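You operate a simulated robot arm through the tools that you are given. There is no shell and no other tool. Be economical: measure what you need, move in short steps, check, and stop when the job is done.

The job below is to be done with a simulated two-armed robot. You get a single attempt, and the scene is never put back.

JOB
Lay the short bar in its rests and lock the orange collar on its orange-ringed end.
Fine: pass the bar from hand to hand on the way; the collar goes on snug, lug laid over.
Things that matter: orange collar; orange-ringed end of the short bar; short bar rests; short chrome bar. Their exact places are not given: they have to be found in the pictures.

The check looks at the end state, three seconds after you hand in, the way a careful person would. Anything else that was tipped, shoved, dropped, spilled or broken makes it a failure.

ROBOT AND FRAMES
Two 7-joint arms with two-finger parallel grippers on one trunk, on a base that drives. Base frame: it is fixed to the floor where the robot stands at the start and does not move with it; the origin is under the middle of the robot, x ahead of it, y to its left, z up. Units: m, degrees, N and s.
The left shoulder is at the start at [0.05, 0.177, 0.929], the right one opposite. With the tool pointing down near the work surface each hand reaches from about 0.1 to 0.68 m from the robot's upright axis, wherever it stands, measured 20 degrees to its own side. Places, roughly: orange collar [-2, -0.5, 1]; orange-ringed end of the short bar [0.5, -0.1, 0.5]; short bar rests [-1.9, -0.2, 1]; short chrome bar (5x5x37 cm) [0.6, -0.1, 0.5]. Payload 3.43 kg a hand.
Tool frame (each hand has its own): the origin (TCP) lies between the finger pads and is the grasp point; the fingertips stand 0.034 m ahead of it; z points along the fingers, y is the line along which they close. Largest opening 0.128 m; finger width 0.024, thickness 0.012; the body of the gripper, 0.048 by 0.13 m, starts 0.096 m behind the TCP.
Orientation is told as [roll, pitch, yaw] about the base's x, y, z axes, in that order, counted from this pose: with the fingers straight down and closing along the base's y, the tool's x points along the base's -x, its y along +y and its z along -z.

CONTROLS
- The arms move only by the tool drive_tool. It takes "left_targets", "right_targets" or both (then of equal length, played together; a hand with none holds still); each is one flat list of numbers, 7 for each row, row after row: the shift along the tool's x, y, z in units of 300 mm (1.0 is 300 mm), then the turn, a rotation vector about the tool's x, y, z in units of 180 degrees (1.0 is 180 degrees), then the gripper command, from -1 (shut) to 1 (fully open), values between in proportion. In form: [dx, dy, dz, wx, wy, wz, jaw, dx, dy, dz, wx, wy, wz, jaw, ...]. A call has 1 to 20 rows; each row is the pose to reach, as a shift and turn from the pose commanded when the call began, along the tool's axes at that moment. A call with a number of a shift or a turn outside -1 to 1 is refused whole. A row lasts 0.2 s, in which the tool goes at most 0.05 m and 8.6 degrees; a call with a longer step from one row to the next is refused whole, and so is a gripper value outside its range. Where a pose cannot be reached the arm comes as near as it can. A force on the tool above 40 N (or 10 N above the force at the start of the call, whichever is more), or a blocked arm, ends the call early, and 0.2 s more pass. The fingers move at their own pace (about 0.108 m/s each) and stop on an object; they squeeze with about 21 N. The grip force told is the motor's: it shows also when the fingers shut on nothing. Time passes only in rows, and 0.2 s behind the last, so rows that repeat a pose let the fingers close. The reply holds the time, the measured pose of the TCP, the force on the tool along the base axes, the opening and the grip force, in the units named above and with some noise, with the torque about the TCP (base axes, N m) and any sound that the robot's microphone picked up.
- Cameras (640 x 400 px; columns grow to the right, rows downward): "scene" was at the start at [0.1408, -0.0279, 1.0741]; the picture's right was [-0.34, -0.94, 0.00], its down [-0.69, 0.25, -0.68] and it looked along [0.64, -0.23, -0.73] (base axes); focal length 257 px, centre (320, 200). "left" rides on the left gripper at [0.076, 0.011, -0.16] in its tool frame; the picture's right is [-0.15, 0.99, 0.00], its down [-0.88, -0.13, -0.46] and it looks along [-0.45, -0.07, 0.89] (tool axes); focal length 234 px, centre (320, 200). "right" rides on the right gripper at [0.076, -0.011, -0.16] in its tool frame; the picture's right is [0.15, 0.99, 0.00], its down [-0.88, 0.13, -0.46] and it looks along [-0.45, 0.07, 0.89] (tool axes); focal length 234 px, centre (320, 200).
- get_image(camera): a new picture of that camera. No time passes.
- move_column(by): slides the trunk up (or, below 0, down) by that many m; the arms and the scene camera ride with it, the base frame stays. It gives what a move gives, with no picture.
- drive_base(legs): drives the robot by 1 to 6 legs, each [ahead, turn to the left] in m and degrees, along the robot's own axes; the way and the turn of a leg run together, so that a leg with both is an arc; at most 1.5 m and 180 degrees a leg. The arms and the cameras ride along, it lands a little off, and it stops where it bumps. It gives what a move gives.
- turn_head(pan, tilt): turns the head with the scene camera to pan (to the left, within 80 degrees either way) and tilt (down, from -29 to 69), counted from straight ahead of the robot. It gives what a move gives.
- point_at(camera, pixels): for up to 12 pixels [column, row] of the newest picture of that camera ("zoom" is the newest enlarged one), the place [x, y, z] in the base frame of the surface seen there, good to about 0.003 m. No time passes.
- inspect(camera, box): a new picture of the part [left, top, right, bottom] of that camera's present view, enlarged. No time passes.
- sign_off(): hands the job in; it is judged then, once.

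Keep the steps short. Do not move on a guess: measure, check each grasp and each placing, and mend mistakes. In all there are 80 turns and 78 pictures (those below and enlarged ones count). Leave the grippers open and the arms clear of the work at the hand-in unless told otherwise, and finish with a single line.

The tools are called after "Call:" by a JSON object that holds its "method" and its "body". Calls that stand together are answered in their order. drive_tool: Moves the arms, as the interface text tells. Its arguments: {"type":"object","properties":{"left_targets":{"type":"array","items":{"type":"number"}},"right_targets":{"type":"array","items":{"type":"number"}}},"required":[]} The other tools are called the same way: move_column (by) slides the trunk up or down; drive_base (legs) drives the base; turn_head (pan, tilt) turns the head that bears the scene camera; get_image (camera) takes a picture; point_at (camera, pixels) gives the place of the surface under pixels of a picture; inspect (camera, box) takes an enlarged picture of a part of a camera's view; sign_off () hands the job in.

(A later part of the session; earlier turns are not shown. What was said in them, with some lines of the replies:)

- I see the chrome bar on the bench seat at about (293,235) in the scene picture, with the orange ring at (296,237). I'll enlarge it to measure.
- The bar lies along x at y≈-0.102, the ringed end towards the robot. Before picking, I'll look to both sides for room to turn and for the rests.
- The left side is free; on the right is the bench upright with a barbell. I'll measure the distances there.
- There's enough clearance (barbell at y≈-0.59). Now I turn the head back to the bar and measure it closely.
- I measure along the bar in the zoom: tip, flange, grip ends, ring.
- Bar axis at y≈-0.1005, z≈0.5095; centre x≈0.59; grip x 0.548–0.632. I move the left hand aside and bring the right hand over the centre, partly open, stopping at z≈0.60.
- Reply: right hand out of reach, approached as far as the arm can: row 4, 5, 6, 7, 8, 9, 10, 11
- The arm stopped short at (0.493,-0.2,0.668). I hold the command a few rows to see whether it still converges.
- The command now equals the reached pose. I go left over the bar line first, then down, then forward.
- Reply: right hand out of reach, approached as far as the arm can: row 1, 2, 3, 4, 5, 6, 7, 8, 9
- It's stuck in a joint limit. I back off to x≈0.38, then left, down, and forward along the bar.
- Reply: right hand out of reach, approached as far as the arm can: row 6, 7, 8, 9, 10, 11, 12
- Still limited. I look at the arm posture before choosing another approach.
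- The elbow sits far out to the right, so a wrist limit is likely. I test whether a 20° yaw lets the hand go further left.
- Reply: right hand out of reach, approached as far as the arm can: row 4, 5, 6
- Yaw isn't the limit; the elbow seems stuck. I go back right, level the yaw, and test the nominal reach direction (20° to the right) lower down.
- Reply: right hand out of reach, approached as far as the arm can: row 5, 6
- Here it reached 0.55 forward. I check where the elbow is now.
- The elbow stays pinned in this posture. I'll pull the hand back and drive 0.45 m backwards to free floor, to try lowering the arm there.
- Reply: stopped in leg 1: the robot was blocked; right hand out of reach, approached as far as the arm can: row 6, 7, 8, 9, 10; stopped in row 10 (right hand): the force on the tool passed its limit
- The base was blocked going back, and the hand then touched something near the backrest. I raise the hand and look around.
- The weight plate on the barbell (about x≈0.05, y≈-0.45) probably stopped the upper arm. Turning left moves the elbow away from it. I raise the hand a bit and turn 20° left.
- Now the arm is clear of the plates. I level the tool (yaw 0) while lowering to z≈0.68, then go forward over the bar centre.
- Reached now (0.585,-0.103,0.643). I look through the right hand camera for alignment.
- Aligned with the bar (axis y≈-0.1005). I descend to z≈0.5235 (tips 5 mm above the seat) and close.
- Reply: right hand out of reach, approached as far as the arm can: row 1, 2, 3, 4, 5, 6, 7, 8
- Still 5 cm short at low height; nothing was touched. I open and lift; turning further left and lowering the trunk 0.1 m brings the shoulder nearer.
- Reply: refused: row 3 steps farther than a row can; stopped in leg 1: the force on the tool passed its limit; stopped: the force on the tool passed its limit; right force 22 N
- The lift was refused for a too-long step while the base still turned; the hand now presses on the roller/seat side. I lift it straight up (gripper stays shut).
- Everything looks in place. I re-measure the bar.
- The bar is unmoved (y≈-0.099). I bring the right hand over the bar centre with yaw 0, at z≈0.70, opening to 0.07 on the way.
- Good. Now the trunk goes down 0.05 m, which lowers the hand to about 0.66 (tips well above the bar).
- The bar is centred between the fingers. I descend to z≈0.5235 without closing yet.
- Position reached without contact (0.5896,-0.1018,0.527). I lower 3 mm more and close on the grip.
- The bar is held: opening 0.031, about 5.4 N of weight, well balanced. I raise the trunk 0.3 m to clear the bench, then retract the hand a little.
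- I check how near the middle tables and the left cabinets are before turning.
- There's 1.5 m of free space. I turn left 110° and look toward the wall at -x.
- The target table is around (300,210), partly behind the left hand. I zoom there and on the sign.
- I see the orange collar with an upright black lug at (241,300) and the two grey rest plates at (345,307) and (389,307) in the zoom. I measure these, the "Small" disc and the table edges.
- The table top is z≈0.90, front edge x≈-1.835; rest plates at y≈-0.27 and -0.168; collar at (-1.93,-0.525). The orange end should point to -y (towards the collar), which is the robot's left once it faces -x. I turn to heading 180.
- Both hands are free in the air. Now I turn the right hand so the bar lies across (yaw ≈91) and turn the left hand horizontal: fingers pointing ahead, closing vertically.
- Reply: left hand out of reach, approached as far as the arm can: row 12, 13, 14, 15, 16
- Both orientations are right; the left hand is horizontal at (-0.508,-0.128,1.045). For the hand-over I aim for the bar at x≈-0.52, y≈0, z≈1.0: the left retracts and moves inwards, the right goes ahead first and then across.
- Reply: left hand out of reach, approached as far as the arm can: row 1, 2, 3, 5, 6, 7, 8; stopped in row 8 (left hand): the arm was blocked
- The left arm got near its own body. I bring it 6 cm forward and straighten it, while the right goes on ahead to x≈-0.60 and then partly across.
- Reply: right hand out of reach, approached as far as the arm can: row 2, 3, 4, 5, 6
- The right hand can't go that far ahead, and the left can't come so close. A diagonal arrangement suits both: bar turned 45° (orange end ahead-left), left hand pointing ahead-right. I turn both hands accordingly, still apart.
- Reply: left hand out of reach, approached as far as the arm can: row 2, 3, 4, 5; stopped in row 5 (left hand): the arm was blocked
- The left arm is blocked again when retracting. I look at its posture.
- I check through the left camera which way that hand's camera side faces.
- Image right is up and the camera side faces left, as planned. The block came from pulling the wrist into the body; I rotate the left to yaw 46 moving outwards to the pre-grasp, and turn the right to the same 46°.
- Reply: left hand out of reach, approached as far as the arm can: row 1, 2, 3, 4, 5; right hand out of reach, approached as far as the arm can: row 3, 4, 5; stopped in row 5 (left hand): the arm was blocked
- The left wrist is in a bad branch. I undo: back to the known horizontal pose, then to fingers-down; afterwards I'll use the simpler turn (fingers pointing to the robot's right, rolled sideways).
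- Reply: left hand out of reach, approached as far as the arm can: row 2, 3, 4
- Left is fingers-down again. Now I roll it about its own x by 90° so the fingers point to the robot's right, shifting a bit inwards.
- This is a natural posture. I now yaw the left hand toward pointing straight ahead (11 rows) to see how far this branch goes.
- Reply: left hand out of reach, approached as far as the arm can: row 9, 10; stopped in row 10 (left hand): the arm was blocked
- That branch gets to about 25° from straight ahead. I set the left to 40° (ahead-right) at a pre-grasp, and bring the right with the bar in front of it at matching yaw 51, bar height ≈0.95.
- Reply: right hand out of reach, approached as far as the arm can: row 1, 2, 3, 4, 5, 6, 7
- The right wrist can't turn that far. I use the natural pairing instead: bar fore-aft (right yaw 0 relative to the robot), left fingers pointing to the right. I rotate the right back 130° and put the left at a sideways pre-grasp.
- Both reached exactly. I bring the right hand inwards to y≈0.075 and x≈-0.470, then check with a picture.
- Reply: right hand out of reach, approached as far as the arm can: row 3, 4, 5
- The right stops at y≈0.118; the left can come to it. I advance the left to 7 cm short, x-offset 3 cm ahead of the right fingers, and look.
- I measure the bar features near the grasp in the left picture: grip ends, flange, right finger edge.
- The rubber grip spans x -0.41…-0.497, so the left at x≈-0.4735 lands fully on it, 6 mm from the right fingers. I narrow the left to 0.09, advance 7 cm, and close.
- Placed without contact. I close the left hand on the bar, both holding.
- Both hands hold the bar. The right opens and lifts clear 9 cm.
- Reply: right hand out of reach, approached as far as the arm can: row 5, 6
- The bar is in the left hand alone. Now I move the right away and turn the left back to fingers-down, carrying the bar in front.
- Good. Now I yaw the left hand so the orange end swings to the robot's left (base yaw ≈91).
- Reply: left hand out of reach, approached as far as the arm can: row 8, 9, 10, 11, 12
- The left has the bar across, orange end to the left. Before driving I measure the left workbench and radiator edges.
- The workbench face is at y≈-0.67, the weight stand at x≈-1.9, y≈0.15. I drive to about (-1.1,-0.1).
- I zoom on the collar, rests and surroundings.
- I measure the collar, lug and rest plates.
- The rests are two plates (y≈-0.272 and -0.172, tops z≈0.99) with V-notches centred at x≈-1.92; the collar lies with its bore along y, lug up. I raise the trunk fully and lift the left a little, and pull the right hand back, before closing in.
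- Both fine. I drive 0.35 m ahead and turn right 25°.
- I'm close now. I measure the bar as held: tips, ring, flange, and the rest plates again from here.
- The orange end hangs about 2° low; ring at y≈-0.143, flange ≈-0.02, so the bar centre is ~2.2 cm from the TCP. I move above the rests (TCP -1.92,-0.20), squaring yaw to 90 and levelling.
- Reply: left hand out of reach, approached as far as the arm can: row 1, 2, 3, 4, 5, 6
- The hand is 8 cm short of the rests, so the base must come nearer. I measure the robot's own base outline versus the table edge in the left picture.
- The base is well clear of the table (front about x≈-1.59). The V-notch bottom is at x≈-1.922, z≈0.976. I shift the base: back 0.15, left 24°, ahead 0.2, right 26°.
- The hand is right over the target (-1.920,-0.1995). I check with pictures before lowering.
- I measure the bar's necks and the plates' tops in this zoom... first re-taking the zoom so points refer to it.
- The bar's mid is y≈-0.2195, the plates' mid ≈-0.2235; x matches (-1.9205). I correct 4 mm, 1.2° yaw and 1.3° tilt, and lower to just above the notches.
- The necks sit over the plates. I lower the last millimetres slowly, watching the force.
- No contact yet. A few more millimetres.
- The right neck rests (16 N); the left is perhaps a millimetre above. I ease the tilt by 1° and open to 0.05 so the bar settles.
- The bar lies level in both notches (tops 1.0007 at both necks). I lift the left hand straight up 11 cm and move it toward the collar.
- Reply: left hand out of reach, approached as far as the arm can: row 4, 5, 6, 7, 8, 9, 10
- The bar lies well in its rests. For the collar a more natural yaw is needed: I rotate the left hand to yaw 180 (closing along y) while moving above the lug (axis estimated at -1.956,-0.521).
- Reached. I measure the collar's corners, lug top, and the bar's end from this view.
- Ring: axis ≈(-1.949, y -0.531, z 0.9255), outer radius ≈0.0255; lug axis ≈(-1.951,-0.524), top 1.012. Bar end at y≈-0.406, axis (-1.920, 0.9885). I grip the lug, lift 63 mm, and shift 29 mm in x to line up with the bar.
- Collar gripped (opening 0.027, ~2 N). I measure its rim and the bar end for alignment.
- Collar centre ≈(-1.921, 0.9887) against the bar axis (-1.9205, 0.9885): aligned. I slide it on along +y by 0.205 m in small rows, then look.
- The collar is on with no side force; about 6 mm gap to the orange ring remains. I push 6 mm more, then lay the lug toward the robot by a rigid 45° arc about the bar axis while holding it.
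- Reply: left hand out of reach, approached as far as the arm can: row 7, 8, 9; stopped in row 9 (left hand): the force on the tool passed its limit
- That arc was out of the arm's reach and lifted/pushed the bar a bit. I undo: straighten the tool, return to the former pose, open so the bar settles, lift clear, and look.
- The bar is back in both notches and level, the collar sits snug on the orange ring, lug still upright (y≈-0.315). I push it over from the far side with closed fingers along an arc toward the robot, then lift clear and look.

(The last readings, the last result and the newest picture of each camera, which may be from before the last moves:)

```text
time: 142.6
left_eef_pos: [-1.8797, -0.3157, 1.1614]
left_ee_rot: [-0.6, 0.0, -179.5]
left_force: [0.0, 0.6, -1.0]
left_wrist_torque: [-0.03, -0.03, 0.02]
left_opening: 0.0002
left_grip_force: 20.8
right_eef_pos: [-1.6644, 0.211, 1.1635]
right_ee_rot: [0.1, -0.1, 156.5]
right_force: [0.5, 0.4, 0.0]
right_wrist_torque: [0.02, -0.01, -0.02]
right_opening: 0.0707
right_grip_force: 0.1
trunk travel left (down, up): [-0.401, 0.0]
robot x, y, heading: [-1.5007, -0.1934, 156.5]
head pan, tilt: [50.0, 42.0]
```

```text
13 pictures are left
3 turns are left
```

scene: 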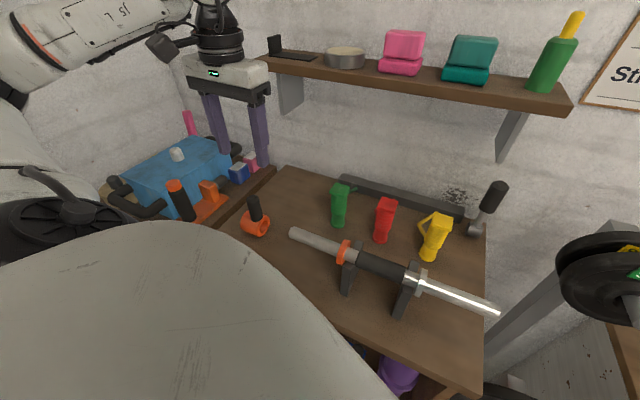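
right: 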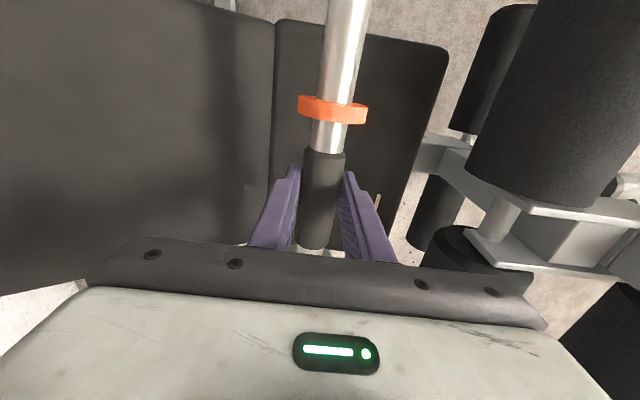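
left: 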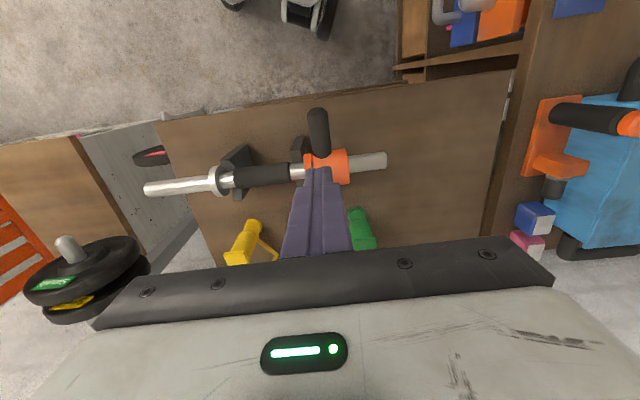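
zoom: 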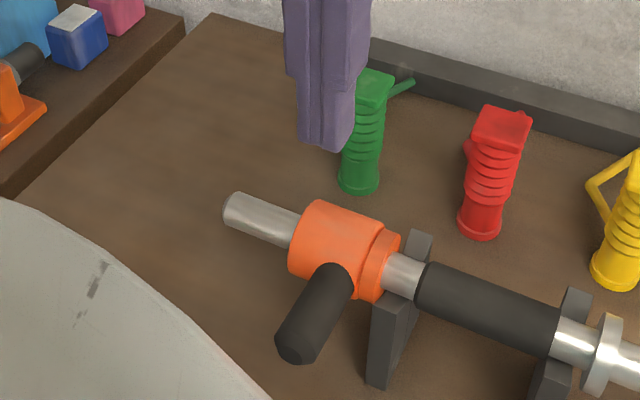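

The lug is laid over to horizontal and the collar sits against the ring. I back the left hand away, open both grippers, and take a last look.

Call:
{"method": "drive_tool", "body": {"left_targets": [0, 0, -0.13, 0, 0, 0, -1, 0.12, 0, -0.2, 0, 0, 0, -0.3, 0.2, 0, -0.2, 0, 0, 0, 0.5, 0.2, 0, -0.2, 0, 0, 0, 1, 0.2, 0, -0.2, 0, 0, 0, 1, 0.2, 0, -0.2, 0, 0, 0, 1], "right_targets": [0, 0, 0, 0, 0, 0, 1, 0, 0, 0, 0, 0, 0, 1, 0, 0, 0, 0, 0, 0, 1, 0, 0, 0, 0, 0, 0, 1, 0, 0, 0, 0, 0, 0, 1, 0, 0, 0, 0, 0, 0, 1]}}

Call:
{"method": "inspect", "body": {"camera": "scene", "box": [250, 190, 410, 290]}}

Call:
{"method": "point_at", "body": {"camera": "zoom", "pixels": [[145, 120], [240, 165], [290, 195], [320, 220], [190, 270], [130, 320], [420, 270], [500, 300], [250, 205], [270, 205]]}}

```text
time: 143.9
left_eef_pos: [-1.8192, -0.3166, 1.2227]
left_ee_rot: [-0.6, 0.0, -179.4]
left_force: [-0.1, -0.1, 0.4]
left_wrist_torque: [0.02, 0.02, 0.01]
left_opening: 0.1279
left_grip_force: 0.2
right_eef_pos: [-1.6623, 0.212, 1.1624]
right_ee_rot: [0.1, -0.1, 156.5]
right_force: [-0.1, -0.3, -1.0]
right_wrist_torque: [0.02, 0.01, 0.06]
right_opening: 0.1279
right_grip_force: 0.1
trunk travel left (down, up): [-0.401, 0.0]
robot x, y, heading: [-1.5003, -0.197, 156.4]
head pan, tilt: [50.0, 42.0]
```

```text
4.00 times, centred on (330, 240) of scene
```

zoom: 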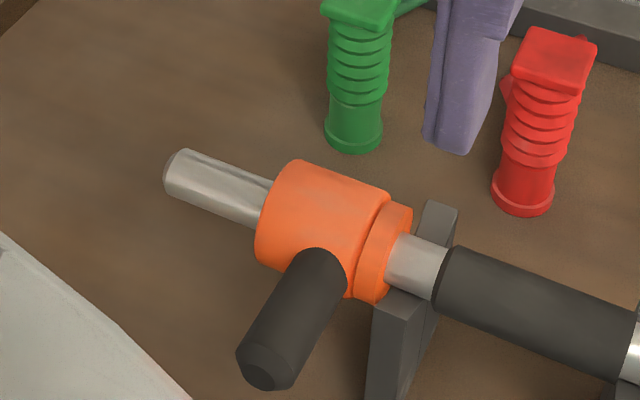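

```text
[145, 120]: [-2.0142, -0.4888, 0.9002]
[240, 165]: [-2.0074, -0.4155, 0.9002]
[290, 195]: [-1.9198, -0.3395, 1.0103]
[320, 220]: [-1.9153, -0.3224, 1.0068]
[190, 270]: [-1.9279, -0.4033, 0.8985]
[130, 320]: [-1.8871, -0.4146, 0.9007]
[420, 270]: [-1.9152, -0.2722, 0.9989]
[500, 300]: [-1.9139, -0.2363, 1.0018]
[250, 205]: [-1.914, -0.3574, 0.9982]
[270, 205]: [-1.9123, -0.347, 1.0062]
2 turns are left
```

The bar is in both notches, the collar is flush against the orange ring with its lug laid over, and both grippers are open and clear. I hand it in.

Call:
{"method": "sign_off", "body": {}}

```text
The job is handed in.
```

The short bar is lying in its rests, and the orange collar is snug against the ring on its orange-ringed end, with the lug laid over; the bar was passed from the right hand to the left on the way.
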